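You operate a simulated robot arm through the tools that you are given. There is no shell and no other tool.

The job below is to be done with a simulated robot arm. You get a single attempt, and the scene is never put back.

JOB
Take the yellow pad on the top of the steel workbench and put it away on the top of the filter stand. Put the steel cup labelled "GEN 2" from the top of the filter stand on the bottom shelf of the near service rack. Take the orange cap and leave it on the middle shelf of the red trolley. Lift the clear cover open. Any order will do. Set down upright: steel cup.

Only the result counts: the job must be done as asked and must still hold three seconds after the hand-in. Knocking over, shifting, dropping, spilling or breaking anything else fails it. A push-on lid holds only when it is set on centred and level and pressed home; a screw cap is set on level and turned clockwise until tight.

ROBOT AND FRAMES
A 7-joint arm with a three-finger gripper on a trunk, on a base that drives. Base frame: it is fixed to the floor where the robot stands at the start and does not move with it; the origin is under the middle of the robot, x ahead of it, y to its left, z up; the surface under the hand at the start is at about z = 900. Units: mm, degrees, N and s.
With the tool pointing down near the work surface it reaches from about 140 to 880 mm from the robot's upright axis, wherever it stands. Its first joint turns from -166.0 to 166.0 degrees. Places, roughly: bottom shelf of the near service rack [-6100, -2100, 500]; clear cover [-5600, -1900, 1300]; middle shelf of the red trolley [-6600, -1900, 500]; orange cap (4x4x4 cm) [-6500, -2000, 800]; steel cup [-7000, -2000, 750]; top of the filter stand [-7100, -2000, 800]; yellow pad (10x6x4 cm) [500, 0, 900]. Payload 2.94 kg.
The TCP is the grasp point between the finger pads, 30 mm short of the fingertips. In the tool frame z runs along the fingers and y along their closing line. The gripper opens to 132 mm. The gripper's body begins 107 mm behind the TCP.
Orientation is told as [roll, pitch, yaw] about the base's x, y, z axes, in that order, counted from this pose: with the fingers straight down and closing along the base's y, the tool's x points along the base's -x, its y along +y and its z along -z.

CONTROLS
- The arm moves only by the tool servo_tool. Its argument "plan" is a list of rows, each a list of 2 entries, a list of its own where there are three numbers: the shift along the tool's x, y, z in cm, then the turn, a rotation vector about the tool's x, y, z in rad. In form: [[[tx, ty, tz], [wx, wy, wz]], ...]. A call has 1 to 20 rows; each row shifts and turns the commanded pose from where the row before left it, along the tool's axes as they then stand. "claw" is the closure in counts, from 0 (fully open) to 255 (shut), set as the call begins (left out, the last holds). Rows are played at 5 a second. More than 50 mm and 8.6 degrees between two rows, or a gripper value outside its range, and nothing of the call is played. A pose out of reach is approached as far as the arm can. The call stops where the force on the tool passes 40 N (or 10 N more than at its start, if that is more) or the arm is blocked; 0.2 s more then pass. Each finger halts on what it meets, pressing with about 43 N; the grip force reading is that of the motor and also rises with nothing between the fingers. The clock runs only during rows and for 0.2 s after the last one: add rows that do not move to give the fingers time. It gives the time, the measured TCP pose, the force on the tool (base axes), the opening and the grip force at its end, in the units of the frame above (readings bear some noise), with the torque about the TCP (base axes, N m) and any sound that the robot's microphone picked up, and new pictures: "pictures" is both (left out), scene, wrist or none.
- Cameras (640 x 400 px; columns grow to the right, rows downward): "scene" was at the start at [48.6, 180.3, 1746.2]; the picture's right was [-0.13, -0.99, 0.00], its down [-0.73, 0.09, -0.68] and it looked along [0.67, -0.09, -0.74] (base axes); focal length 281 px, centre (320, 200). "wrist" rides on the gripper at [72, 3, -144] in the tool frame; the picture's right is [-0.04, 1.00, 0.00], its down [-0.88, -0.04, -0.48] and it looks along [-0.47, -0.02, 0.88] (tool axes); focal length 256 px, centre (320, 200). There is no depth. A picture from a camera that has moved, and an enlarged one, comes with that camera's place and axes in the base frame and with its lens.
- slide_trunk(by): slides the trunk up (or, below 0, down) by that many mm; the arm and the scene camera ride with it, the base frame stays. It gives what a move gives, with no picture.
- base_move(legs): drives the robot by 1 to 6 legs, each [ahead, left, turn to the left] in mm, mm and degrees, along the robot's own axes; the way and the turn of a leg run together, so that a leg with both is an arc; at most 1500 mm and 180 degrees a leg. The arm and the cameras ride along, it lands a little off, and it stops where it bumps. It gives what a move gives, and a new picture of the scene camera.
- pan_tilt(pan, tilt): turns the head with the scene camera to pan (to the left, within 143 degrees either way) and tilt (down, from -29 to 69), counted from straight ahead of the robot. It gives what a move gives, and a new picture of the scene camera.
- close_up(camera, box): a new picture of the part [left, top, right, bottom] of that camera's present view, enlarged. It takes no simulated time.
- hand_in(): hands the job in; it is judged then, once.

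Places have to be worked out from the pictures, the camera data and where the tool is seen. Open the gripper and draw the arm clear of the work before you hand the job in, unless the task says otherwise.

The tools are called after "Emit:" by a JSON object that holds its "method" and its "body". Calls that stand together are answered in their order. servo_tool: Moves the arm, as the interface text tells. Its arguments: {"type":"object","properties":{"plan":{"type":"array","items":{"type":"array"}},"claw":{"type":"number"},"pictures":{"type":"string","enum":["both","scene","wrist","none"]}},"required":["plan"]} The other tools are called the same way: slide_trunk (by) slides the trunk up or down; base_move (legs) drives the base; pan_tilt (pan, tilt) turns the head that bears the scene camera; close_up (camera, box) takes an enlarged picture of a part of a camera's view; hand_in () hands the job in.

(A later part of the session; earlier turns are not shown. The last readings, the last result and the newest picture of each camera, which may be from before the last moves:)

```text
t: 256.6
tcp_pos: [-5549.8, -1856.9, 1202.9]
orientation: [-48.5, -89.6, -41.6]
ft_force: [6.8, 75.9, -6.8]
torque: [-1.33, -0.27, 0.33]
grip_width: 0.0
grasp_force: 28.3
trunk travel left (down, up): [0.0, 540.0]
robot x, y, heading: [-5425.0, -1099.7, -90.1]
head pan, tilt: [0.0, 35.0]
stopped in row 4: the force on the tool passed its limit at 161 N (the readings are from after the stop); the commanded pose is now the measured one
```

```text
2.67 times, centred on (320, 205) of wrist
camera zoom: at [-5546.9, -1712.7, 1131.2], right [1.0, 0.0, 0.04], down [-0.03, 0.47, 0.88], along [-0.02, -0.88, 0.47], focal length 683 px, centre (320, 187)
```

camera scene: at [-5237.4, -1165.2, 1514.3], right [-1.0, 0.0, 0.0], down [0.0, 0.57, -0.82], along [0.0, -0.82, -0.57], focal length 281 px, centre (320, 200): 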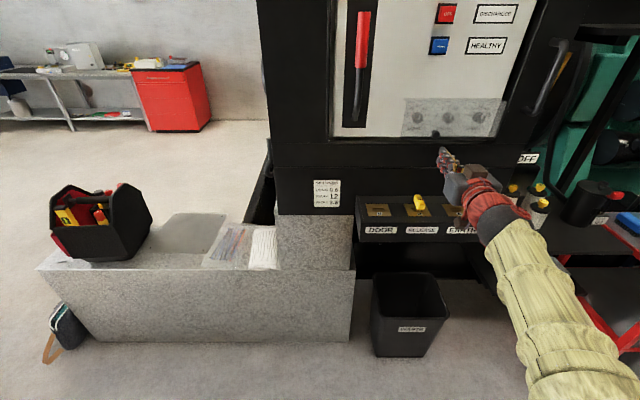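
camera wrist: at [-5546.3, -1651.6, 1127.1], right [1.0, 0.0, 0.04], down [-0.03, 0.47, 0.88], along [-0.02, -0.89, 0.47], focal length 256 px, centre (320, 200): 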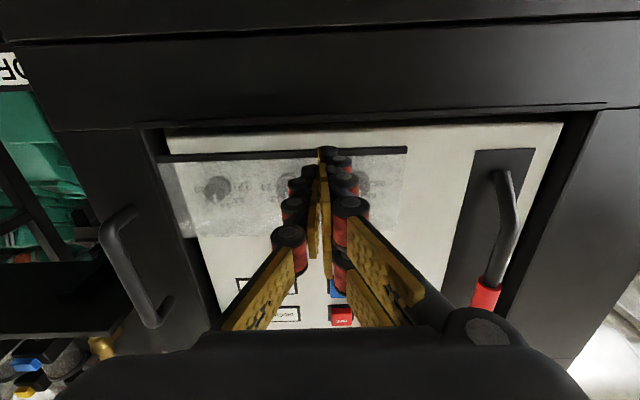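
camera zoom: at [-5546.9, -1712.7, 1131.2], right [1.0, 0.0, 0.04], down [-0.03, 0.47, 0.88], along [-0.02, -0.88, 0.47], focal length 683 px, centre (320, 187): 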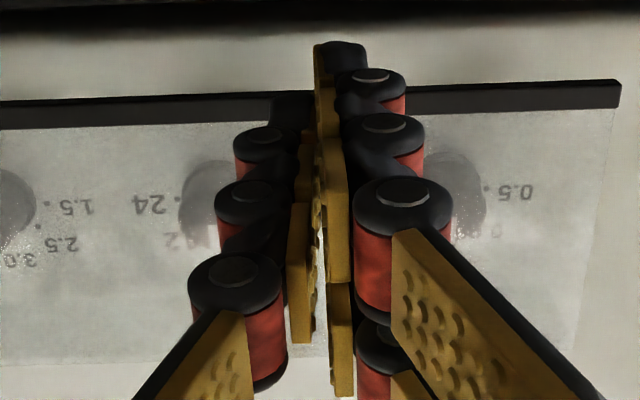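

The tips hit the knob from the front (force spike). I back off right away, lower a bit, and recheck.

Emit:
{"method": "servo_tool", "body": {"plan": [[[0, 0, -1.5], [0, 0, 0]], [[0, 0, -2], [0, 0, 0]], [[0, 0, 0], [0, 0, 0]]]}}

Emit:
{"method": "close_up", "body": {"camera": "scene", "box": [390, 90, 490, 160]}}

```text
t: 257.4
tcp_pos: [-5550.1, -1831.0, 1197.7]
orientation: [-18.4, -89.2, -71.6]
ft_force: [-0.2, 0.6, 0.2]
torque: [-0.01, 0.0, -0.01]
grip_width: 0.0
grasp_force: 28.7
trunk travel left (down, up): [0.0, 540.0]
robot x, y, heading: [-5425.4, -1106.8, -89.7]
head pan, tilt: [0.0, 35.0]
camera scene: at [-5237.3, -1163.8, 1514.3], right [-1.0, 0.0, 0.0], down [0.0, 0.57, -0.82], along [0.0, -0.82, -0.57], focal length 281 px, centre (320, 200)
camera wrist: at [-5548.3, -1685.4, 1127.0], right [1.0, 0.0, 0.04], down [-0.03, 0.46, 0.89], along [-0.02, -0.89, 0.46], focal length 256 px, centre (320, 200)
```

scene: 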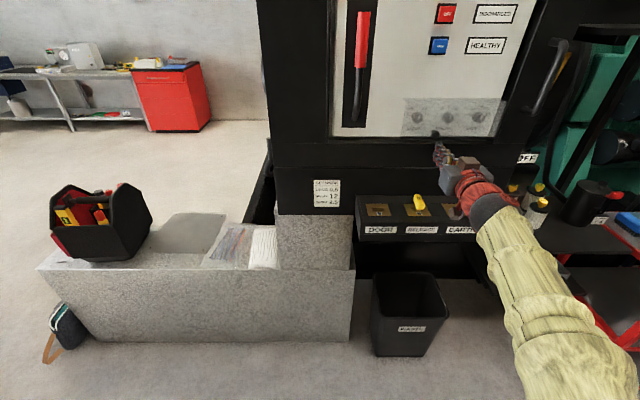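
wrist: 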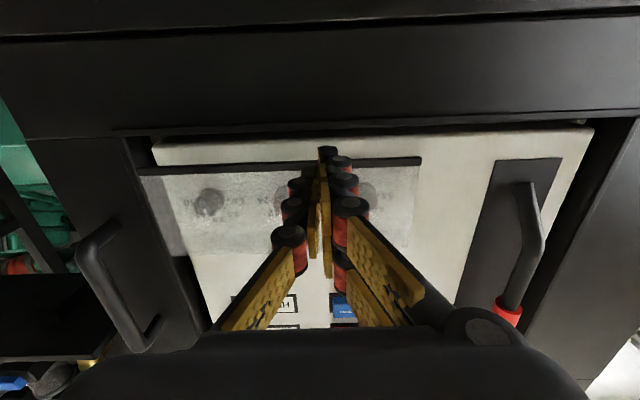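

```text
5.71 times, centred on (440, 125) of scene
camera zoom: at [-5237.3, -1163.8, 1514.3], right [-1.0, 0.0, 0.0], down [0.0, 0.57, -0.82], along [0.0, -0.82, -0.57], focal length 1604 px, centre (-366, 629)
```

zoom: 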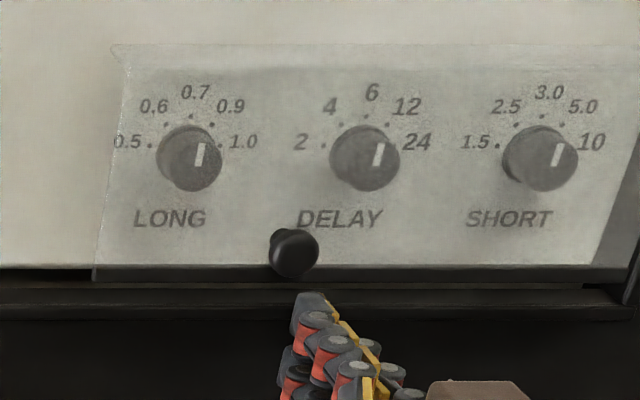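

The fingers are taller than assumed (top about 20 mm above the TCP). I lower 14 mm and slide in slowly.

Emit:
{"method": "servo_tool", "body": {"plan": [[[1.4, 0, 0], [0, 0, 0]], [[0, 0, 1], [0, 0, 0]], [[0, 0, 1], [0, 0, 0]], [[0, 0, 0.8], [0, 0, 0]], [[0, 0, 0], [0, 0, 0]]], "pictures": "none"}}

Emit:
{"method": "close_up", "body": {"camera": "scene", "box": [390, 90, 490, 160]}}

```text
t: 258.6
tcp_pos: [-5549.7, -1857.7, 1183.3]
orientation: [-17.6, -89.2, -72.4]
ft_force: [1.1, -1.0, -0.3]
torque: [-0.01, -0.04, 0.01]
grip_width: 0.0
grasp_force: 28.3
trunk travel left (down, up): [0.0, 540.0]
robot x, y, heading: [-5427.6, -1106.7, -90.0]
head pan, tilt: [0.0, 35.0]
```

```text
5.71 times, centred on (440, 125) of scene
camera zoom: at [-5237.3, -1163.9, 1514.3], right [-1.0, 0.0, 0.0], down [0.0, 0.57, -0.82], along [0.0, -0.82, -0.57], focal length 1604 px, centre (-366, 629)
```

zoom: 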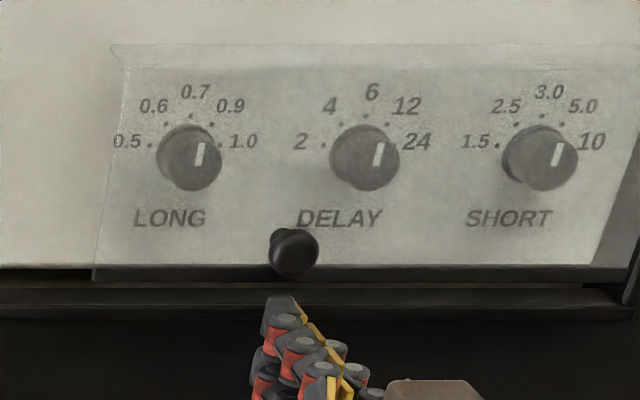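

The fingertips are right under the knob, but lifting it only from below would lose contact halfway. Gripping the ball from horizontal and rotating the hand with the cover is better; I back off and test what tilt range the arm has here.

Emit:
{"method": "servo_tool", "body": {"plan": [[[0, 0, -3], [0, 0, 0]], [[0, 0, -3], [0, 0, 0]], [[-2, 0, -1], [0, 0, 0]], [[0, 0, 0], [0, -0.13, 0]], [[0, 0, 0], [0, -0.13, 0]], [[0, 0, 0], [0, -0.13, 0]], [[0, 0, 0], [0, 0, 0]]], "claw": 160}}

```text
t: 260.2
tcp_pos: [-5548.9, -1788.2, 1204.0]
orientation: [-179.4, -68.4, 89.3]
ft_force: [-0.1, -0.5, -0.8]
torque: [-0.04, -0.01, 0.02]
grip_width: 49.2
grasp_force: 0.0
trunk travel left (down, up): [0.0, 540.0]
robot x, y, heading: [-5425.9, -1104.9, -89.7]
head pan, tilt: [0.0, 35.0]
camera scene: at [-5237.4, -1164.0, 1514.3], right [-1.0, 0.0, 0.0], down [0.0, 0.57, -0.82], along [0.0, -0.82, -0.57], focal length 281 px, centre (320, 200)
camera wrist: at [-5547.6, -1681.4, 1083.2], right [1.0, 0.01, 0.04], down [-0.03, 0.77, 0.64], along [-0.02, -0.64, 0.77], focal length 256 px, centre (320, 200)
```

scene: 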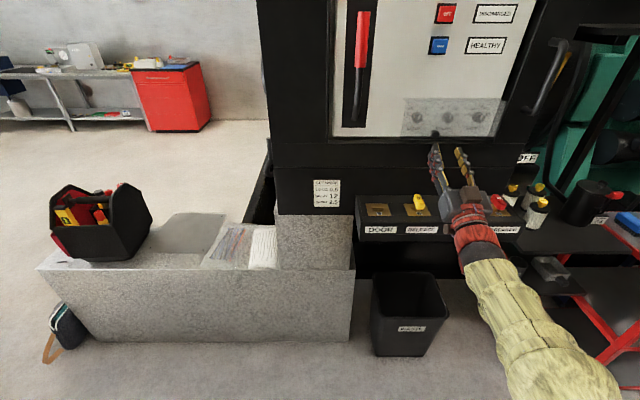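
wrist: 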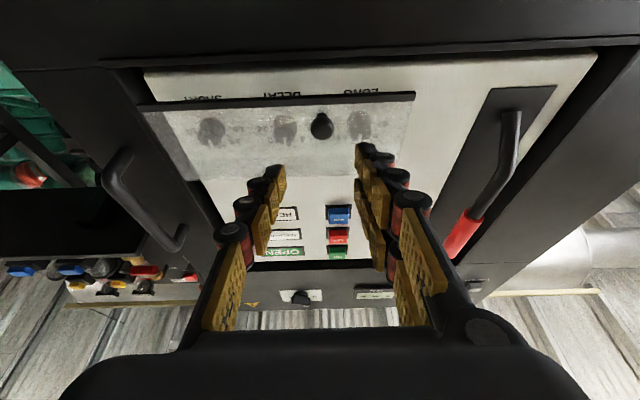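

112° tilt is reachable. Now I rehearse the full following swing in free air (80 mm in front of the real one).

Emit:
{"method": "servo_tool", "body": {"plan": [[[-0.891, 0, -0.459], [0, 0.0873, 0]], [[-0.891, 0, -0.459], [0, 0.0873, 0]], [[-0.891, 0, -0.459], [0, 0.0873, 0]], [[-0.891, 0, -0.459], [0, 0.0873, 0]], [[-0.891, 0, -0.459], [0, 0.0873, 0]], [[-0.891, 0, -0.459], [0, 0.0873, 0]], [[-0.891, 0, -0.459], [0, 0.0873, 0]], [[-0.891, 0, -0.459], [0, 0.0873, 0]], [[-0.891, 0, -0.459], [0, 0.0873, 0]], [[-0.891, 0, -0.459], [0, 0.0873, 0]], [[-0.891, 0, -0.459], [0, 0.0873, 0]], [[-0.891, 0, -0.459], [0, 0.0873, 0]], [[0, 0, 0], [0, 0, 0]]], "pictures": "none"}}

Emit:
{"method": "servo_tool", "body": {"plan": [[[-0.891, 0, -0.459], [0, 0.0873, 0]], [[-0.891, 0, -0.459], [0, 0.0873, 0]], [[-0.891, 0, -0.459], [0, 0.0873, 0]], [[-0.891, 0, -0.459], [0, 0.0873, 0]], [[-0.891, 0, -0.459], [0, 0.0873, 0]], [[-0.891, 0, -0.459], [0, 0.0873, 0]], [[0, 0, 0], [0, 0, 0]]]}}

```text
t: 263.0
tcp_pos: [-5550.9, -1746.7, 1311.1]
orientation: [-0.3, -51.5, -89.8]
ft_force: [0.2, -0.5, -0.8]
torque: [-0.03, 0.0, 0.03]
grip_width: 49.2
grasp_force: 0.0
trunk travel left (down, up): [0.0, 540.0]
robot x, y, heading: [-5426.1, -1106.0, -89.9]
head pan, tilt: [0.0, 35.0]
```

```text
t: 264.6
tcp_pos: [-5550.2, -1765.8, 1357.3]
orientation: [-0.2, -21.5, -90.0]
ft_force: [0.4, -1.1, 0.1]
torque: [0.07, -0.02, 0.03]
grip_width: 49.2
grasp_force: 0.0
out of reach, approached as far as the arm can: row 6
trunk travel left (down, up): [0.0, 540.0]
robot x, y, heading: [-5428.5, -1102.4, -89.9]
head pan, tilt: [0.0, 35.0]
camera scene: at [-5237.4, -1164.4, 1514.3], right [-1.0, 0.0, 0.0], down [0.0, 0.57, -0.82], along [0.0, -0.82, -0.57], focal length 281 px, centre (320, 200)
camera wrist: at [-5546.4, -1646.7, 1463.7], right [1.0, -0.04, 0.01], down [-0.04, -0.64, 0.76], along [-0.02, -0.76, -0.64], focal length 256 px, centre (320, 200)
```

scene: 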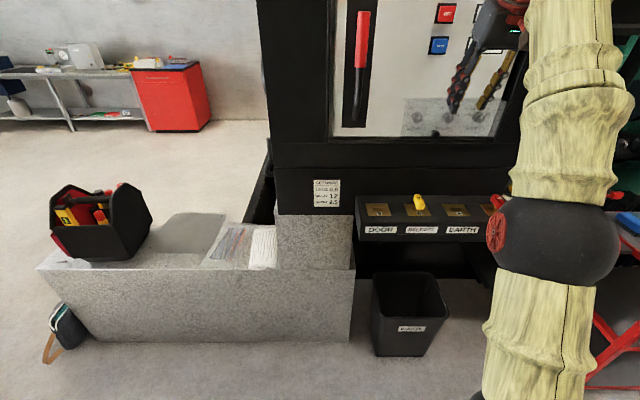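
wrist: 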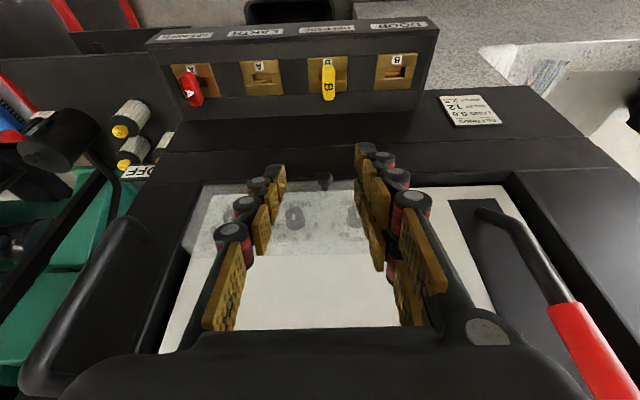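

The full 90° swing is feasible. I reverse it to the start pose, then move the base 80 mm closer so the real swing matches the rehearsal.

Emit:
{"method": "servo_tool", "body": {"plan": [[[0.848, 0, 0.535], [0, -0.0873, 0]], [[0.848, 0, 0.535], [0, -0.0873, 0]], [[0.848, 0, 0.535], [0, -0.0873, 0]], [[0.848, 0, 0.535], [0, -0.0873, 0]], [[0.848, 0, 0.535], [0, -0.0873, 0]], [[0.848, 0, 0.535], [0, -0.0873, 0]], [[0.848, 0, 0.535], [0, -0.0873, 0]], [[0.848, 0, 0.535], [0, -0.0873, 0]], [[0.848, 0, 0.535], [0, -0.0873, 0]], [[0.848, 0, 0.535], [0, -0.0873, 0]], [[0.848, 0, 0.535], [0, -0.0873, 0]], [[0.848, 0, 0.535], [0, -0.0873, 0]], [[0.848, 0, 0.535], [0, -0.0873, 0]], [[0.848, 0, 0.535], [0, -0.0873, 0]], [[0.848, 0, 0.535], [0, -0.0873, 0]], [[0.848, 0, 0.535], [0, -0.0873, 0]], [[0.848, 0, 0.535], [0, -0.0873, 0]], [[0, 0, 0], [0, 0, 0]]], "pictures": "none"}}

```text
t: 268.4
tcp_pos: [-5546.9, -1776.7, 1201.9]
orientation: [-179.2, -73.3, 89.2]
ft_force: [-0.6, -0.6, 0.3]
torque: [-0.02, -0.01, 0.01]
grip_width: 49.0
grasp_force: 0.0
trunk travel left (down, up): [0.0, 540.0]
robot x, y, heading: [-5429.2, -1102.0, -89.8]
head pan, tilt: [0.0, 35.0]
```

I finish the tilt, retract 4 cm for safety, and drive 80 mm forward.

Emit:
{"method": "servo_tool", "body": {"plan": [[[0, 0, -2], [0, -0.085, 0]], [[0, 0, -2.5], [0, 0, 0]], [[0, 0, 0], [0, 0, 0]]], "pictures": "none"}}

Emit:
{"method": "base_move", "body": {"legs": [[80, 0, 0]]}}

Emit:
{"method": "close_up", "body": {"camera": "wrist", "box": [200, 60, 440, 210]}}

```text
t: 269.2
tcp_pos: [-5546.8, -1733.4, 1187.8]
orientation: [-179.3, -68.6, 89.4]
ft_force: [0.2, 0.1, -0.9]
torque: [-0.02, 0.02, 0.0]
grip_width: 49.5
grasp_force: 0.1
trunk travel left (down, up): [0.0, 540.0]
robot x, y, heading: [-5428.0, -1107.5, -89.7]
head pan, tilt: [0.0, 35.0]
```

```text
t: 270.2
tcp_pos: [-5547.2, -1813.8, 1186.5]
orientation: [-179.3, -68.4, 89.3]
ft_force: [-0.1, 1.2, 0.9]
torque: [0.04, 0.01, 0.0]
grip_width: 49.2
grasp_force: 0.0
trunk travel left (down, up): [0.0, 540.0]
robot x, y, heading: [-5427.0, -1189.3, -90.0]
head pan, tilt: [0.0, 35.0]
camera scene: at [-5237.3, -1244.7, 1514.3], right [-1.0, 0.0, 0.0], down [0.0, 0.57, -0.82], along [0.0, -0.82, -0.57], focal length 281 px, centre (320, 200)
```

scene: 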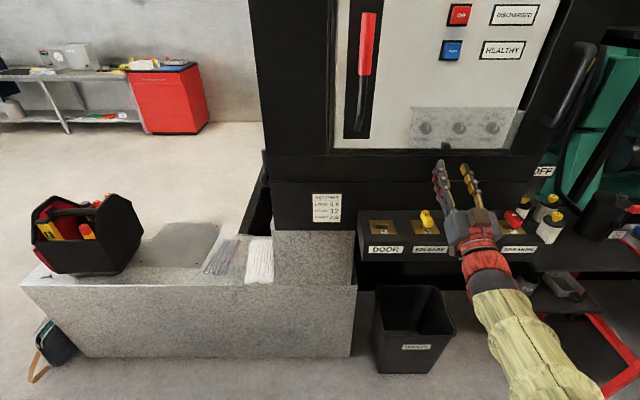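

```text
2.67 times, centred on (320, 135) of wrist
camera zoom: at [-5545.5, -1706.6, 1067.1], right [1.0, 0.01, 0.04], down [-0.03, 0.76, 0.64], along [-0.02, -0.64, 0.76], focal length 683 px, centre (320, 373)
```

zoom: 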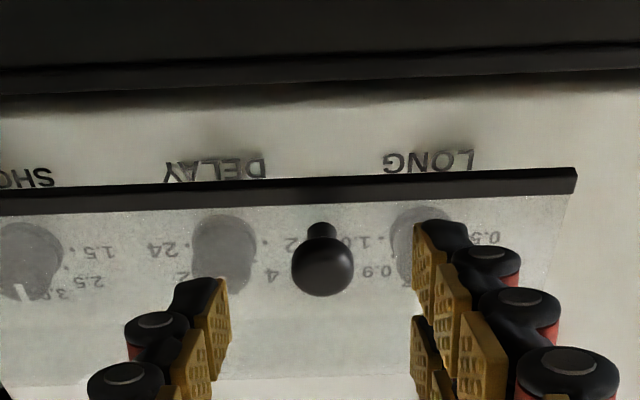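

The knob and its stem are well visible, ball at [-5548, -1885, 1222], centred between the fingers. I advance until it sits near the tips.

Emit:
{"method": "servo_tool", "body": {"plan": [[[-0.2, 0, 2], [0, 0, 0]], [[-0.2, 0, 2], [0, 0, 0]], [[-0.2, 0, 1.2], [0, 0, 0]], [[0, 0, 0.7], [0, 0, 0]], [[0, 0, 0], [0, 0, 0]]], "pictures": "none"}}

Emit:
{"method": "close_up", "body": {"camera": "wrist", "box": [200, 90, 440, 240]}}

Emit:
{"method": "close_up", "body": {"camera": "scene", "box": [400, 90, 520, 180]}}

```text
t: 271.4
tcp_pos: [-5548.9, -1867.1, 1214.4]
orientation: [-179.2, -68.5, 89.2]
ft_force: [0.5, -0.8, -0.3]
torque: [-0.02, 0.01, -0.01]
grip_width: 49.2
grasp_force: 0.1
trunk travel left (down, up): [0.0, 540.0]
robot x, y, heading: [-5428.2, -1183.8, -89.9]
head pan, tilt: [0.0, 35.0]
```

```text
2.67 times, centred on (320, 165) of wrist
camera zoom: at [-5546.5, -1760.4, 1093.8], right [1.0, 0.01, 0.04], down [-0.03, 0.76, 0.64], along [-0.02, -0.64, 0.76], focal length 683 px, centre (320, 293)
```

zoom: 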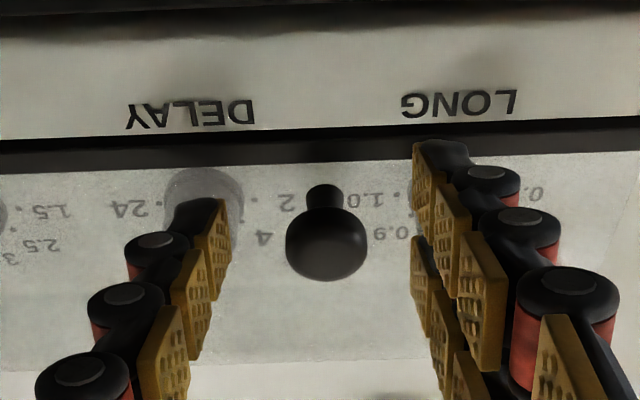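

```text
4.44 times, centred on (460, 135) of scene
camera zoom: at [-5237.3, -1245.2, 1514.3], right [-1.0, 0.0, 0.0], down [0.0, 0.57, -0.82], along [0.0, -0.82, -0.57], focal length 1248 px, centre (-302, 489)
```

zoom: 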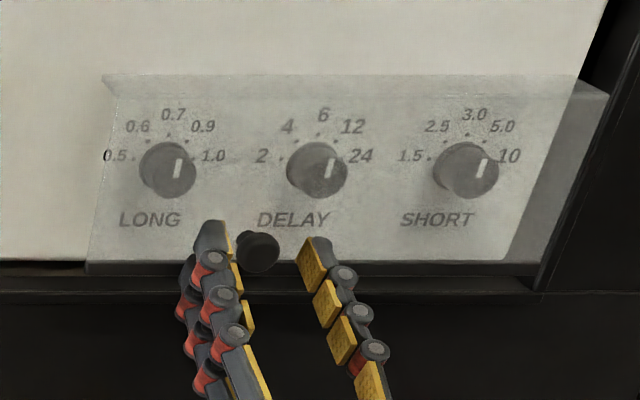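

The ball is well centred between the pads. I close on it and begin the following swing, first 10°.

Emit:
{"method": "servo_tool", "body": {"plan": [[[0, 0.1, 0], [0, 0, 0]], [[0, 0, 0], [0, 0, 0]], [[0, 0, 0], [0, 0, 0]], [[0, 0, 0], [0, 0, 0]], [[0, 0, 0], [0, 0, 0]]], "claw": 255, "pictures": "none"}}

Emit:
{"method": "servo_tool", "body": {"plan": [[[-0.454, 0, -0.263], [0, 0.0436, 0]], [[-0.454, 0, -0.263], [0, 0.0436, 0]], [[-0.454, 0, -0.263], [0, 0.0436, 0]], [[-0.454, 0, -0.263], [0, 0.0436, 0]], [[0, 0, 0], [0, 0, 0]]], "pictures": "wrist"}}

```text
t: 272.6
tcp_pos: [-5548.2, -1868.8, 1212.3]
orientation: [-179.2, -68.7, 89.3]
ft_force: [0.9, -0.4, -1.4]
torque: [0.08, 0.07, 0.03]
grip_width: 20.4
grasp_force: 45.0
trunk travel left (down, up): [0.0, 540.0]
robot x, y, heading: [-5426.0, -1189.5, -90.1]
head pan, tilt: [0.0, 35.0]
```

```text
t: 273.8
tcp_pos: [-5546.3, -1852.4, 1229.0]
orientation: [-178.8, -78.7, 88.7]
ft_force: [-2.9, -19.5, 6.9]
torque: [0.89, -0.03, -0.01]
grip_width: 20.4
grasp_force: 44.8
trunk travel left (down, up): [0.0, 540.0]
robot x, y, heading: [-5427.4, -1186.4, -89.8]
head pan, tilt: [0.0, 35.0]
camera wrist: at [-5544.9, -1725.3, 1128.6], right [1.0, 0.01, 0.04], down [-0.03, 0.64, 0.77], along [-0.02, -0.77, 0.64], focal length 256 px, centre (320, 200)
```

wrist: 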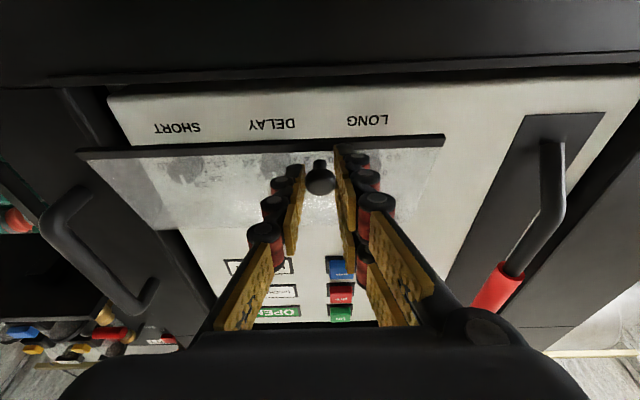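

The cover is swinging open with the hand. The force shows a slightly too large radius, so I correct inward by 2.5 mm, add 2° of rotation, and go on with a smaller radius.

Emit:
{"method": "servo_tool", "body": {"plan": [[[-0.15, 0, 0.2], [0, 0.035, 0]], [[0, 0, 0], [0, 0, 0]]], "pictures": "none"}}

Emit:
{"method": "servo_tool", "body": {"plan": [[[-0.416, 0, -0.23], [0, 0.0436, 0]], [[-0.416, 0, -0.23], [0, 0.0436, 0]], [[0, 0, 0], [0, 0, 0]]], "pictures": "wrist"}}

```text
t: 274.4
tcp_pos: [-5548.0, -1850.7, 1230.5]
orientation: [-178.6, -80.5, 88.5]
ft_force: [-0.4, 17.9, -3.8]
torque: [-0.99, -0.04, -0.06]
grip_width: 20.2
grasp_force: 45.2
trunk travel left (down, up): [0.0, 540.0]
robot x, y, heading: [-5425.2, -1183.8, -90.1]
head pan, tilt: [0.0, 35.0]
```

```text
t: 275.2
tcp_pos: [-5548.3, -1845.9, 1238.3]
orientation: [-177.3, -85.5, 87.0]
ft_force: [-5.4, 16.9, -3.6]
torque: [-0.69, -0.03, -0.14]
grip_width: 20.2
grasp_force: 45.5
trunk travel left (down, up): [0.0, 540.0]
robot x, y, heading: [-5426.7, -1188.8, -89.9]
head pan, tilt: [0.0, 35.0]
camera wrist: at [-5544.6, -1707.8, 1154.5], right [1.0, 0.0, 0.04], down [-0.03, 0.54, 0.84], along [-0.02, -0.84, 0.54], focal length 256 px, centre (320, 200)
```

wrist: 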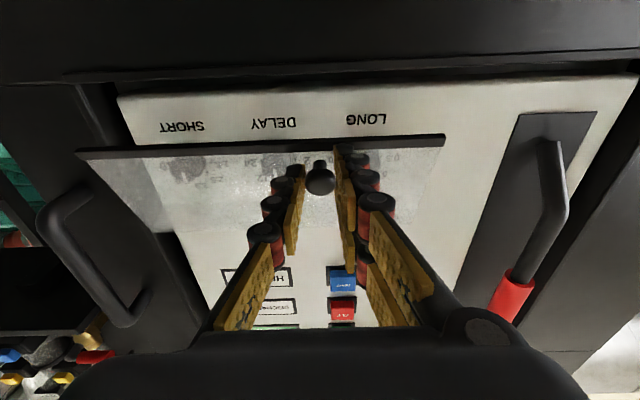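

The correction was about twice what's needed; the new radius fits. I take half of it back and continue another 10°.

Emit:
{"method": "servo_tool", "body": {"plan": [[[0.06, 0, -0.1], [0, -0.015, 0]], [[-0.416, 0, -0.23], [0, 0.0436, 0]], [[-0.416, 0, -0.23], [0, 0.0436, 0]], [[-0.416, 0, -0.23], [0, 0.0436, 0]], [[-0.416, 0, -0.23], [0, 0.0436, 0]], [[0, 0, 0], [0, 0, 0]]], "pictures": "wrist"}}

```text
t: 276.6
tcp_pos: [-5547.6, -1835.8, 1254.5]
orientation: [-2.0, -85.4, -88.2]
ft_force: [-8.5, 10.9, -6.0]
torque: [0.08, -0.04, -0.22]
grip_width: 20.3
grasp_force: 44.9
trunk travel left (down, up): [0.0, 540.0]
robot x, y, heading: [-5427.7, -1187.5, -90.1]
head pan, tilt: [0.0, 35.0]
camera wrist: at [-5544.4, -1686.6, 1193.6], right [1.0, -0.01, 0.04], down [-0.03, 0.4, 0.92], along [-0.02, -0.92, 0.4], focal length 256 px, centre (320, 200)
```

wrist: 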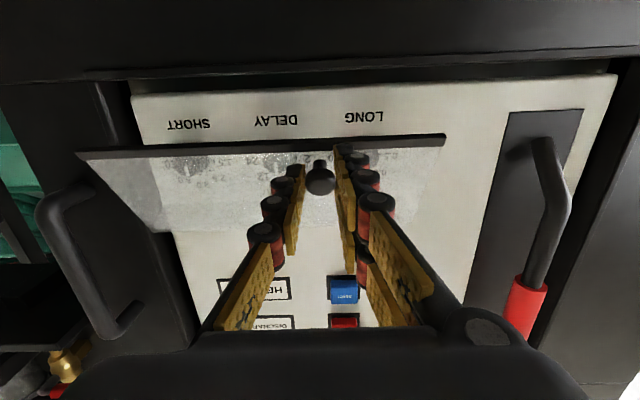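

Forces are small and the cover is about 27° open. I correct 0.8 mm outward and continue.

Emit:
{"method": "servo_tool", "body": {"plan": [[[0.05, 0, -0.065], [0, 0, 0]], [[-0.416, 0, -0.23], [0, 0.0436, 0]], [[-0.416, 0, -0.23], [0, 0.0436, 0]], [[-0.416, 0, -0.23], [0, 0.0436, 0]], [[-0.416, 0, -0.23], [0, 0.0436, 0]], [[0, 0, 0], [0, 0, 0]]], "pictures": "none"}}

Emit:
{"method": "servo_tool", "body": {"plan": [[[-0.416, 0, -0.23], [0, 0.0436, 0]], [[-0.416, 0, -0.23], [0, 0.0436, 0]], [[0, 0, 0], [0, 0, 0]]], "pictures": "wrist"}}

```text
t: 278.0
tcp_pos: [-5547.6, -1828.0, 1272.4]
orientation: [-1.0, -75.4, -89.3]
ft_force: [-11.8, 10.2, -0.3]
torque: [-0.36, 0.09, -0.33]
grip_width: 19.9
grasp_force: 44.8
trunk travel left (down, up): [0.0, 540.0]
robot x, y, heading: [-5428.0, -1187.6, -90.2]
head pan, tilt: [0.0, 35.0]
```

```text
t: 278.8
tcp_pos: [-5546.9, -1826.2, 1281.9]
orientation: [-0.5, -70.4, -89.6]
ft_force: [-10.4, 6.5, 4.6]
torque: [-0.63, 0.06, -0.27]
grip_width: 20.3
grasp_force: 44.6
trunk travel left (down, up): [0.0, 540.0]
robot x, y, heading: [-5428.4, -1187.0, -89.9]
head pan, tilt: [0.0, 35.0]
camera wrist: at [-5544.4, -1666.2, 1262.1], right [1.0, -0.02, 0.04], down [-0.03, 0.15, 0.99], along [-0.02, -0.99, 0.15], focal length 256 px, centre (320, 200)
```

wrist: 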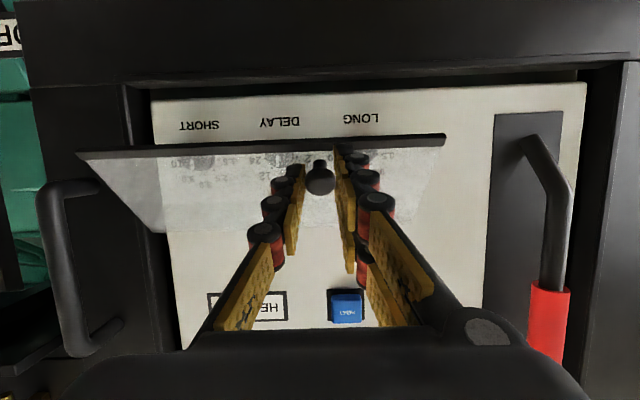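

About 42° open, forces small. I apply tiny corrections and continue.

Emit:
{"method": "servo_tool", "body": {"plan": [[[0, -0.08, 0], [0, -0.012, 0]], [[-0.416, 0, -0.23], [0, 0.0436, 0]], [[-0.416, 0, -0.23], [0, 0.0436, 0]], [[-0.416, 0, -0.23], [0, 0.0436, 0]], [[-0.416, 0, -0.23], [0, 0.0436, 0]], [[0, 0, 0], [0, 0, 0]]], "pictures": "none"}}

Emit:
{"method": "servo_tool", "body": {"plan": [[[-0.416, 0, -0.23], [0, 0.0436, 0]], [[-0.416, 0, -0.23], [0, 0.0436, 0]], [[-0.416, 0, -0.23], [0, 0.0436, 0]], [[0, 0, 0], [0, 0, 0]]]}}

```text
t: 280.2
tcp_pos: [-5548.0, -1823.2, 1300.2]
orientation: [-0.6, -61.2, -89.6]
ft_force: [1.2, 9.2, 11.1]
torque: [-1.3, -0.03, 0.03]
grip_width: 20.2
grasp_force: 44.9
trunk travel left (down, up): [0.0, 540.0]
robot x, y, heading: [-5425.1, -1189.7, -90.2]
head pan, tilt: [0.0, 35.0]
```

```text
t: 281.2
tcp_pos: [-5547.2, -1823.3, 1315.2]
orientation: [-0.4, -53.5, -89.8]
ft_force: [3.6, 20.1, 6.7]
torque: [-0.61, 0.01, 0.04]
grip_width: 20.0
grasp_force: 45.0
trunk travel left (down, up): [0.0, 540.0]
robot x, y, heading: [-5428.0, -1188.0, -89.9]
head pan, tilt: [0.0, 35.0]
camera scene: at [-5236.9, -1241.8, 1514.4], right [-1.0, 0.0, 0.0], down [0.0, 0.57, -0.82], along [0.0, -0.82, -0.57], focal length 281 px, centre (320, 200)
camera wrist: at [-5544.2, -1665.5, 1341.8], right [1.0, -0.03, 0.03], down [-0.03, -0.14, 0.99], along [-0.02, -0.99, -0.14], focal length 256 px, centre (320, 200)
```

scene: 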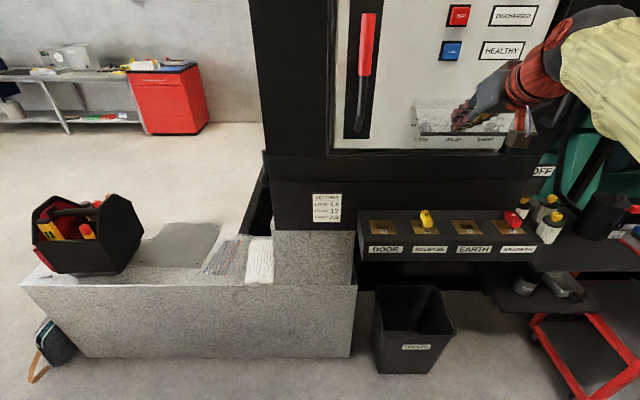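
wrist: 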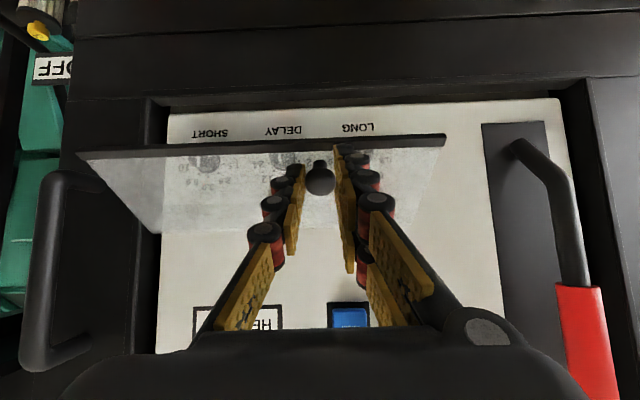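

About 58° open. The tracked ball path fits a radius nearer 108 mm, so I correct 1.2 mm outward and use the refined arc.

Emit:
{"method": "servo_tool", "body": {"plan": [[[0.07, 0, -0.096], [0, 0, 0]], [[-0.454, 0, -0.292], [0, 0.0436, 0]], [[-0.454, 0, -0.292], [0, 0.0436, 0]], [[-0.454, 0, -0.292], [0, 0.0436, 0]], [[-0.454, 0, -0.292], [0, 0.0436, 0]], [[0, 0, 0], [0, 0, 0]]], "pictures": "none"}}

Emit:
{"method": "servo_tool", "body": {"plan": [[[-0.454, 0, -0.292], [0, 0.0436, 0]], [[-0.454, 0, -0.292], [0, 0.0436, 0]], [[0, 0, 0], [0, 0, 0]]]}}

```text
t: 282.6
tcp_pos: [-5547.2, -1827.6, 1334.9]
orientation: [-0.4, -43.3, -89.9]
ft_force: [-1.8, 17.4, -5.3]
torque: [1.16, 0.01, 0.02]
grip_width: 20.0
grasp_force: 44.8
trunk travel left (down, up): [0.0, 540.0]
robot x, y, heading: [-5426.7, -1187.9, -90.2]
head pan, tilt: [0.0, 35.0]
```

```text
t: 283.4
tcp_pos: [-5549.2, -1830.3, 1346.3]
orientation: [-0.2, -38.5, -89.9]
ft_force: [-2.1, 6.2, -5.6]
torque: [0.78, 0.04, 0.01]
grip_width: 19.9
grasp_force: 45.0
trunk travel left (down, up): [0.0, 540.0]
robot x, y, heading: [-5427.2, -1187.5, -90.0]
head pan, tilt: [0.0, 35.0]
camera scene: at [-5237.8, -1244.8, 1514.4], right [-1.0, 0.0, 0.0], down [0.0, 0.57, -0.82], along [0.0, -0.82, -0.57], focal length 281 px, centre (320, 200)
camera wrist: at [-5544.2, -1685.2, 1413.5], right [1.0, -0.04, 0.02], down [-0.04, -0.39, 0.92], along [-0.02, -0.92, -0.39], focal length 256 px, centre (320, 200)
```

scene: 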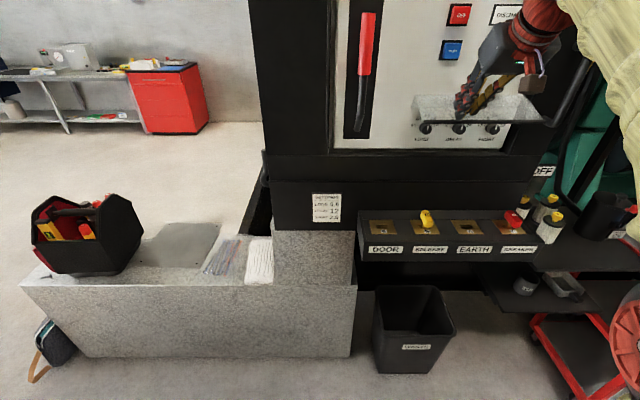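
wrist: 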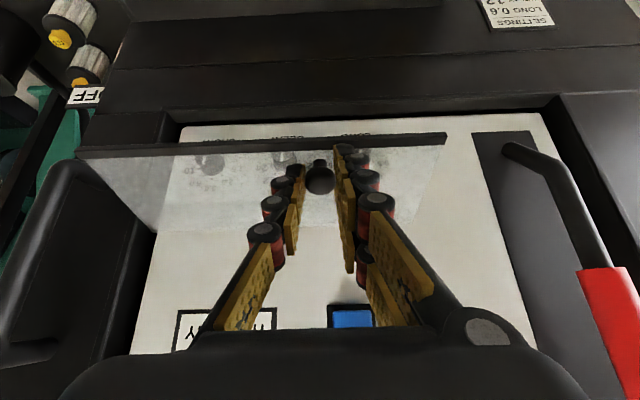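

About 74° open, cover nearly horizontal. I continue upward until it stops or the arm limit is near.

Emit:
{"method": "servo_tool", "body": {"plan": [[[0, 0, 0], [0, 0.012, 0]], [[-0.454, 0, -0.292], [0, 0.0436, 0]], [[-0.454, 0, -0.292], [0, 0.0436, 0]], [[-0.454, 0, -0.292], [0, 0.0436, 0]], [[0, 0, 0], [0, 0, 0]]], "pictures": "none"}}

Emit:
{"method": "servo_tool", "body": {"plan": [[[-0.454, 0, -0.292], [0, 0.0436, 0]], [[-0.454, 0, -0.292], [0, 0.0436, 0]], [[0, 0, 0], [0, 0, 0]]]}}

```text
t: 284.6
tcp_pos: [-5547.3, -1837.5, 1360.1]
orientation: [-0.3, -30.5, -90.0]
ft_force: [-6.5, -11.8, 9.5]
torque: [-1.59, 0.22, -0.06]
grip_width: 20.2
grasp_force: 44.8
trunk travel left (down, up): [0.0, 540.0]
robot x, y, heading: [-5428.2, -1187.4, -89.6]
head pan, tilt: [0.0, 35.0]
```

```text
t: 285.4
tcp_pos: [-5547.4, -1842.5, 1369.9]
orientation: [-0.3, -25.2, -90.2]
ft_force: [-9.4, -11.2, 7.1]
torque: [-1.39, 0.24, -0.14]
grip_width: 19.7
grasp_force: 45.2
trunk travel left (down, up): [0.0, 540.0]
robot x, y, heading: [-5424.9, -1190.1, -90.0]
head pan, tilt: [0.0, 35.0]
camera scene: at [-5238.5, -1246.1, 1514.4], right [-1.0, 0.0, 0.0], down [0.0, 0.57, -0.82], along [0.0, -0.82, -0.57], focal length 281 px, centre (320, 200)
camera wrist: at [-5543.9, -1715.7, 1467.9], right [1.0, -0.04, 0.01], down [-0.04, -0.59, 0.81], along [-0.03, -0.81, -0.59], focal length 256 px, centre (320, 200)
```

scene: 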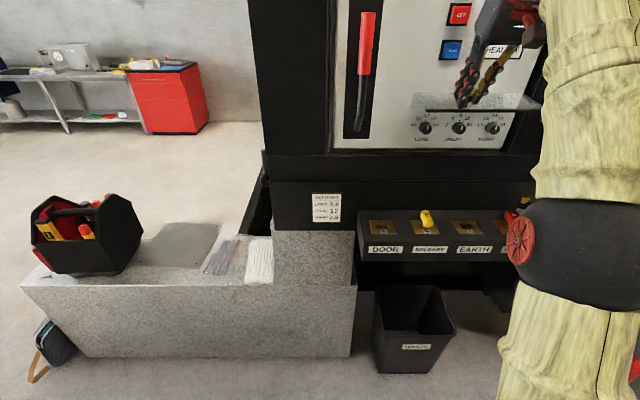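
wrist: 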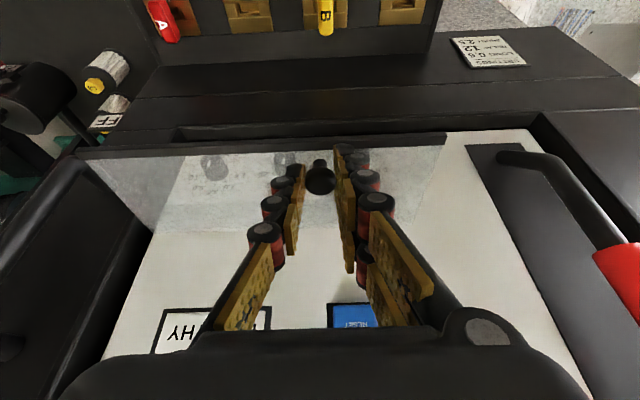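

About 87° open. The readings suggest rotating less than translating now; I push on a bit further along the arc.

Emit:
{"method": "servo_tool", "body": {"plan": [[[-0.38, 0, -0.24], [0, 0.015, 0]], [[-0.38, 0, -0.24], [0, 0.025, 0]], [[-0.4, 0, -0.22], [0, 0.025, 0]], [[0, 0, 0], [0, 0, 0]]]}}

```text
t: 286.4
tcp_pos: [-5548.9, -1838.4, 1362.3]
orientation: [-0.1, -21.5, -90.2]
ft_force: [-21.1, -20.8, 4.2]
torque: [-1.61, 0.48, -0.33]
grip_width: 20.5
grasp_force: 44.6
out of reach, approached as far as the arm can: row 2, 3
trunk travel left (down, up): [0.0, 540.0]
robot x, y, heading: [-5424.0, -1188.3, -90.2]
head pan, tilt: [0.0, 35.0]
camera scene: at [-5240.2, -1248.1, 1514.6], right [-1.0, 0.0, 0.0], down [0.0, 0.58, -0.82], along [0.0, -0.82, -0.58], focal length 281 px, centre (320, 200)
camera wrist: at [-5543.7, -1718.6, 1469.7], right [1.0, -0.04, 0.01], down [-0.04, -0.64, 0.77], along [-0.03, -0.76, -0.64], focal length 256 px, centre (320, 200)
```

scene: 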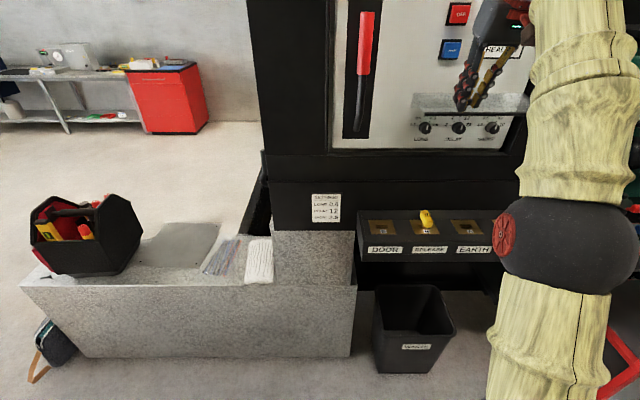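
wrist: 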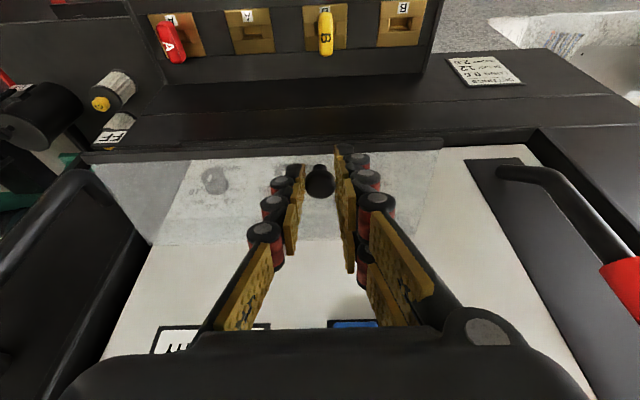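

The arm is at its limit; I use the trunk to lift a little more (12 mm) and check the forces.

Emit:
{"method": "servo_tool", "body": {"plan": [[[-0.15, -0.12, 0.0], [0, -0.02, 0]], [[0, 0, 0], [0, 0, 0]]], "pictures": "none"}}

Emit:
{"method": "slide_trunk", "body": {"by": 12}}

Emit:
{"method": "close_up", "body": {"camera": "scene", "box": [380, 60, 560, 170]}}

```text
t: 287.0
tcp_pos: [-5547.4, -1838.5, 1361.6]
orientation: [-0.1, -22.5, -90.0]
ft_force: [-15.3, -0.9, -14.1]
torque: [1.29, 0.19, -0.21]
grip_width: 20.6
grasp_force: 45.3
trunk travel left (down, up): [0.0, 540.0]
robot x, y, heading: [-5425.4, -1186.4, -90.2]
head pan, tilt: [0.0, 35.0]
```

```text
t: 287.6
tcp_pos: [-5547.7, -1842.7, 1373.8]
orientation: [-0.1, -22.4, -90.1]
ft_force: [-16.1, -14.4, -19.5]
torque: [1.0, 0.21, -0.1]
grip_width: 20.2
grasp_force: 45.4
trunk travel left (down, up): [-12.0, 528.0]
robot x, y, heading: [-5427.6, -1182.8, -89.9]
head pan, tilt: [0.0, 35.0]
```

```text
3.56 times, centred on (470, 115) of scene
camera zoom: at [-5239.8, -1249.1, 1526.4], right [-1.0, 0.0, 0.0], down [0.0, 0.58, -0.82], along [0.0, -0.82, -0.58], focal length 998 px, centre (-213, 502)
```

zoom: 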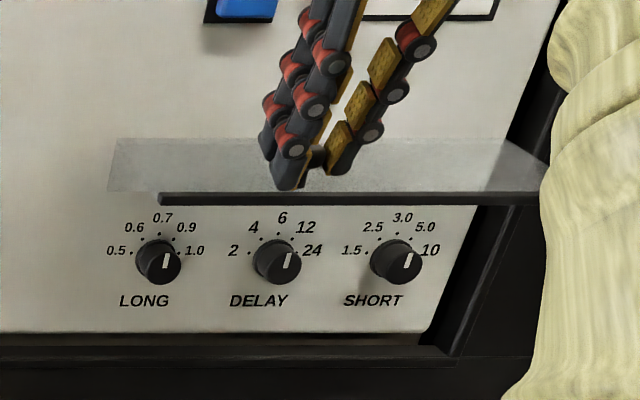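

The cover is about horizontal. I try a little further up to find its stop.

Emit:
{"method": "servo_tool", "body": {"plan": [[[-0.4, -0.1, 0.15], [0, 0.01, 0]], [[0, 0, 0], [0, 0, 0]]], "pictures": "none"}}

Emit:
{"method": "slide_trunk", "body": {"by": 10}}

Emit:
{"method": "close_up", "body": {"camera": "scene", "box": [380, 60, 560, 170]}}

```text
t: 288.2
tcp_pos: [-5547.1, -1843.9, 1376.3]
orientation: [-0.2, -22.0, -90.1]
ft_force: [-11.7, -6.2, -14.4]
torque: [0.93, 0.2, -0.05]
grip_width: 20.2
grasp_force: 44.9
trunk travel left (down, up): [-12.0, 528.0]
robot x, y, heading: [-5427.2, -1186.5, -90.2]
head pan, tilt: [0.0, 35.0]
```

```text
t: 288.8
tcp_pos: [-5544.9, -1839.4, 1391.7]
orientation: [-0.3, -22.5, -90.0]
ft_force: [0.2, 0.7, 0.1]
torque: [-0.03, 0.0, 0.0]
grip_width: 0.0
grasp_force: 28.8
trunk travel left (down, up): [-22.0, 518.0]
robot x, y, heading: [-5431.4, -1190.3, -89.8]
head pan, tilt: [0.0, 35.0]
```

```text
3.56 times, centred on (470, 115) of scene
camera zoom: at [-5238.0, -1244.6, 1536.7], right [-1.0, 0.0, 0.0], down [0.0, 0.57, -0.82], along [0.0, -0.82, -0.57], focal length 998 px, centre (-213, 502)
```

zoom: 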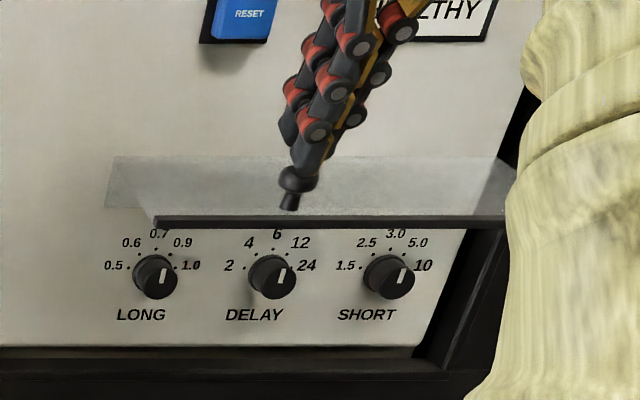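

The fingers slipped off the ball at the top, but the cover seems to stay open. I wait a moment without moving and check.

Emit:
{"method": "servo_tool", "body": {"plan": [[[0, 0, 0], [0, 0, 0]], [[0, 0, 0], [0, 0, 0]], [[0, 0, 0], [0, 0, 0]], [[0, 0, 0], [0, 0, 0]], [[0, 0, 0], [0, 0, 0]]], "pictures": "wrist"}}

Emit:
{"method": "close_up", "body": {"camera": "scene", "box": [380, 60, 560, 170]}}

```text
t: 290.0
tcp_pos: [-5545.1, -1842.1, 1387.1]
orientation: [-0.3, -22.2, -90.0]
ft_force: [-0.2, 0.0, -0.3]
torque: [-0.02, 0.0, -0.01]
grip_width: 0.1
grasp_force: 28.2
trunk travel left (down, up): [-22.0, 518.0]
robot x, y, heading: [-5427.4, -1188.1, -89.9]
head pan, tilt: [0.0, 35.0]
camera wrist: at [-5542.3, -1720.7, 1493.1], right [1.0, -0.04, 0.01], down [-0.04, -0.63, 0.77], along [-0.02, -0.77, -0.64], focal length 256 px, centre (320, 200)
```

wrist: 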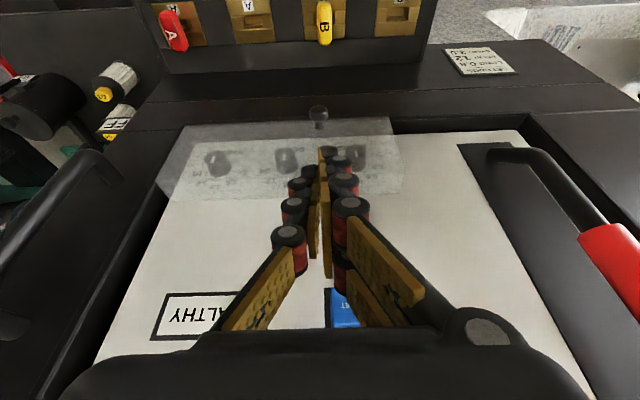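

```text
3.56 times, centred on (470, 115) of scene
camera zoom: at [-5237.4, -1245.4, 1536.3], right [-1.0, 0.0, 0.0], down [0.0, 0.57, -0.82], along [0.0, -0.82, -0.57], focal length 998 px, centre (-213, 502)
```

zoom: 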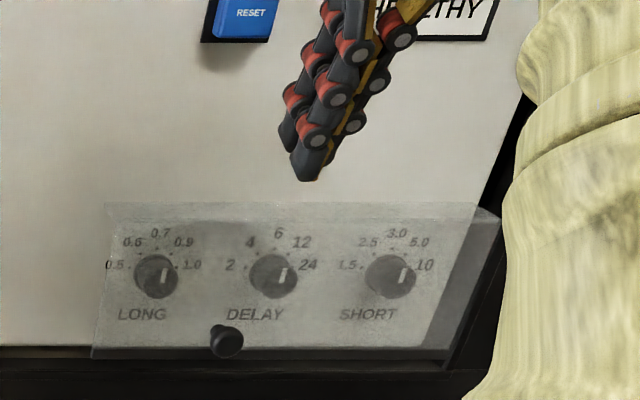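

The cover fell shut again: it must be opened well beyond 90° to stay. I'll repeat with the trunk higher, so that the arm can follow the swing much further. First I move the hand out and raise the trunk.

Emit:
{"method": "servo_tool", "body": {"plan": [[[3.5, 0, -2], [0, 0, 0]], [[3.5, 0, -2], [0, 0, 0]], [[3, 0, -1], [0, -0.1, 0]], [[0, 0, 0], [0, -0.12, 0]], [[0, 0, 0], [0, -0.12, 0]], [[0, 0, 0], [0, 0, 0]]], "claw": 160, "pictures": "none"}}

Emit:
{"method": "slide_trunk", "body": {"by": 228}}

```text
t: 291.4
tcp_pos: [-5544.8, -1730.3, 1396.6]
orientation: [-0.3, -41.9, -90.0]
ft_force: [0.0, 1.0, 0.0]
torque: [-0.06, 0.01, -0.02]
grip_width: 49.3
grasp_force: 0.1
trunk travel left (down, up): [-22.0, 518.0]
robot x, y, heading: [-5429.5, -1187.9, -89.8]
head pan, tilt: [0.0, 35.0]
```

```text
t: 293.8
tcp_pos: [-5545.3, -1730.7, 1623.5]
orientation: [-0.3, -41.7, -89.9]
ft_force: [-0.4, 0.0, -0.2]
torque: [0.0, 0.03, -0.01]
grip_width: 49.5
grasp_force: 0.1
trunk travel left (down, up): [-250.0, 290.0]
robot x, y, heading: [-5426.6, -1186.5, -89.9]
head pan, tilt: [0.0, 35.0]
```

I bring the hand down while rotating it to point upward (≈115° tilt) in front of the cover.

Emit:
{"method": "servo_tool", "body": {"plan": [[[2.11, 0, 2.94], [0, -0.13, 0]], [[2.48, 0, 2.64], [0, -0.13, 0]], [[2.8, 0, 2.3], [0, -0.13, 0]], [[3.07, 0, 1.92], [0, -0.13, 0]], [[3.3, 0, 1.5], [0, -0.13, 0]], [[3.46, 0, 1.06], [0, -0.13, 0]], [[3.57, 0, 0.6], [0, -0.13, 0]], [[3.62, 0, 0.14], [0, -0.13, 0]], [[3.61, 0, -0.34], [0, -0.13, 0]], [[3.53, 0, -0.8], [0, -0.13, 0]], [[0, 0, 0], [0, 0, 0]]]}}

```text
t: 296.2
tcp_pos: [-5549.7, -1765.9, 1265.4]
orientation: [-179.5, -63.8, 89.3]
ft_force: [0.4, -0.5, -1.1]
torque: [-0.03, -0.01, 0.02]
grip_width: 49.0
grasp_force: 0.0
trunk travel left (down, up): [-250.0, 290.0]
robot x, y, heading: [-5426.5, -1185.1, -90.2]
head pan, tilt: [0.0, 35.0]
camera scene: at [-5237.3, -1245.1, 1764.3], right [-1.0, 0.0, 0.0], down [0.0, 0.57, -0.82], along [0.0, -0.82, -0.57], focal length 281 px, centre (320, 200)
camera wrist: at [-5546.7, -1668.4, 1137.0], right [1.0, 0.02, 0.03], down [-0.03, 0.82, 0.58], along [-0.02, -0.58, 0.82], focal length 256 px, centre (320, 200)
```

scene: 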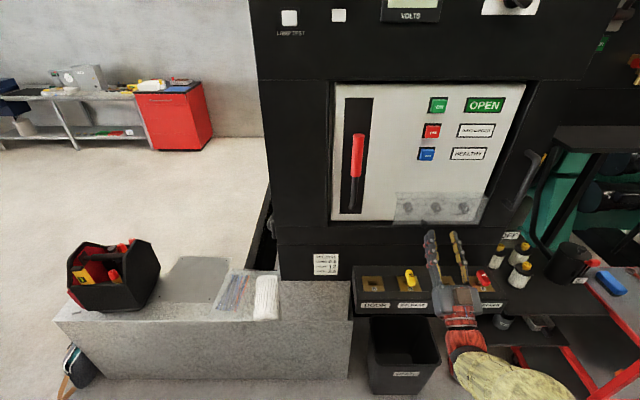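
wrist: 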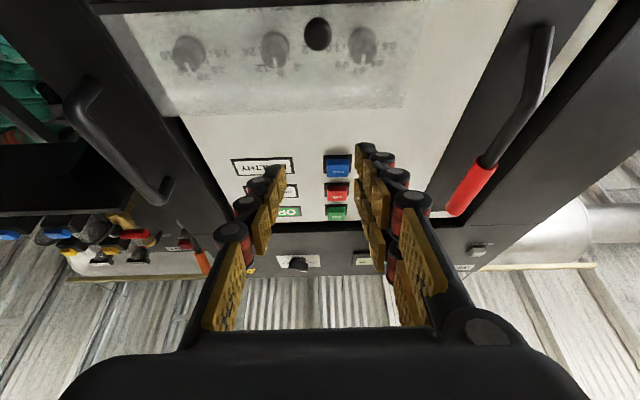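

116° works at this trunk height. I try for ~130° while lowering to the knob's level.

Emit:
{"method": "servo_tool", "body": {"plan": [[[3.13, 0, -0.43], [0, -0.12, 0]], [[3.06, 0, -0.8], [0, -0.12, 0]], [[0, 0, 0], [0, 0, 0]]], "pictures": "wrist"}}

```text
t: 297.0
tcp_pos: [-5549.5, -1785.6, 1203.3]
orientation: [-179.1, -50.2, 89.8]
ft_force: [-0.5, 0.6, 0.1]
torque: [0.03, -0.01, 0.0]
grip_width: 49.2
grasp_force: 0.1
trunk travel left (down, up): [-250.0, 290.0]
robot x, y, heading: [-5426.0, -1186.3, -90.0]
head pan, tilt: [0.0, 35.0]
camera wrist: at [-5549.3, -1720.7, 1055.9], right [1.0, 0.04, 0.02], down [-0.04, 0.93, 0.37], along [-0.01, -0.37, 0.93], focal length 256 px, centre (320, 200)
```

wrist: 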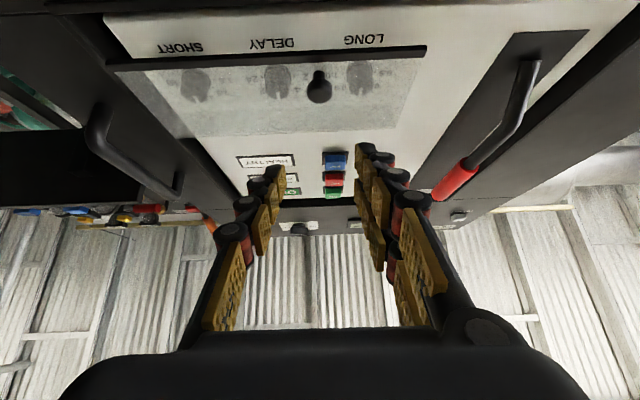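

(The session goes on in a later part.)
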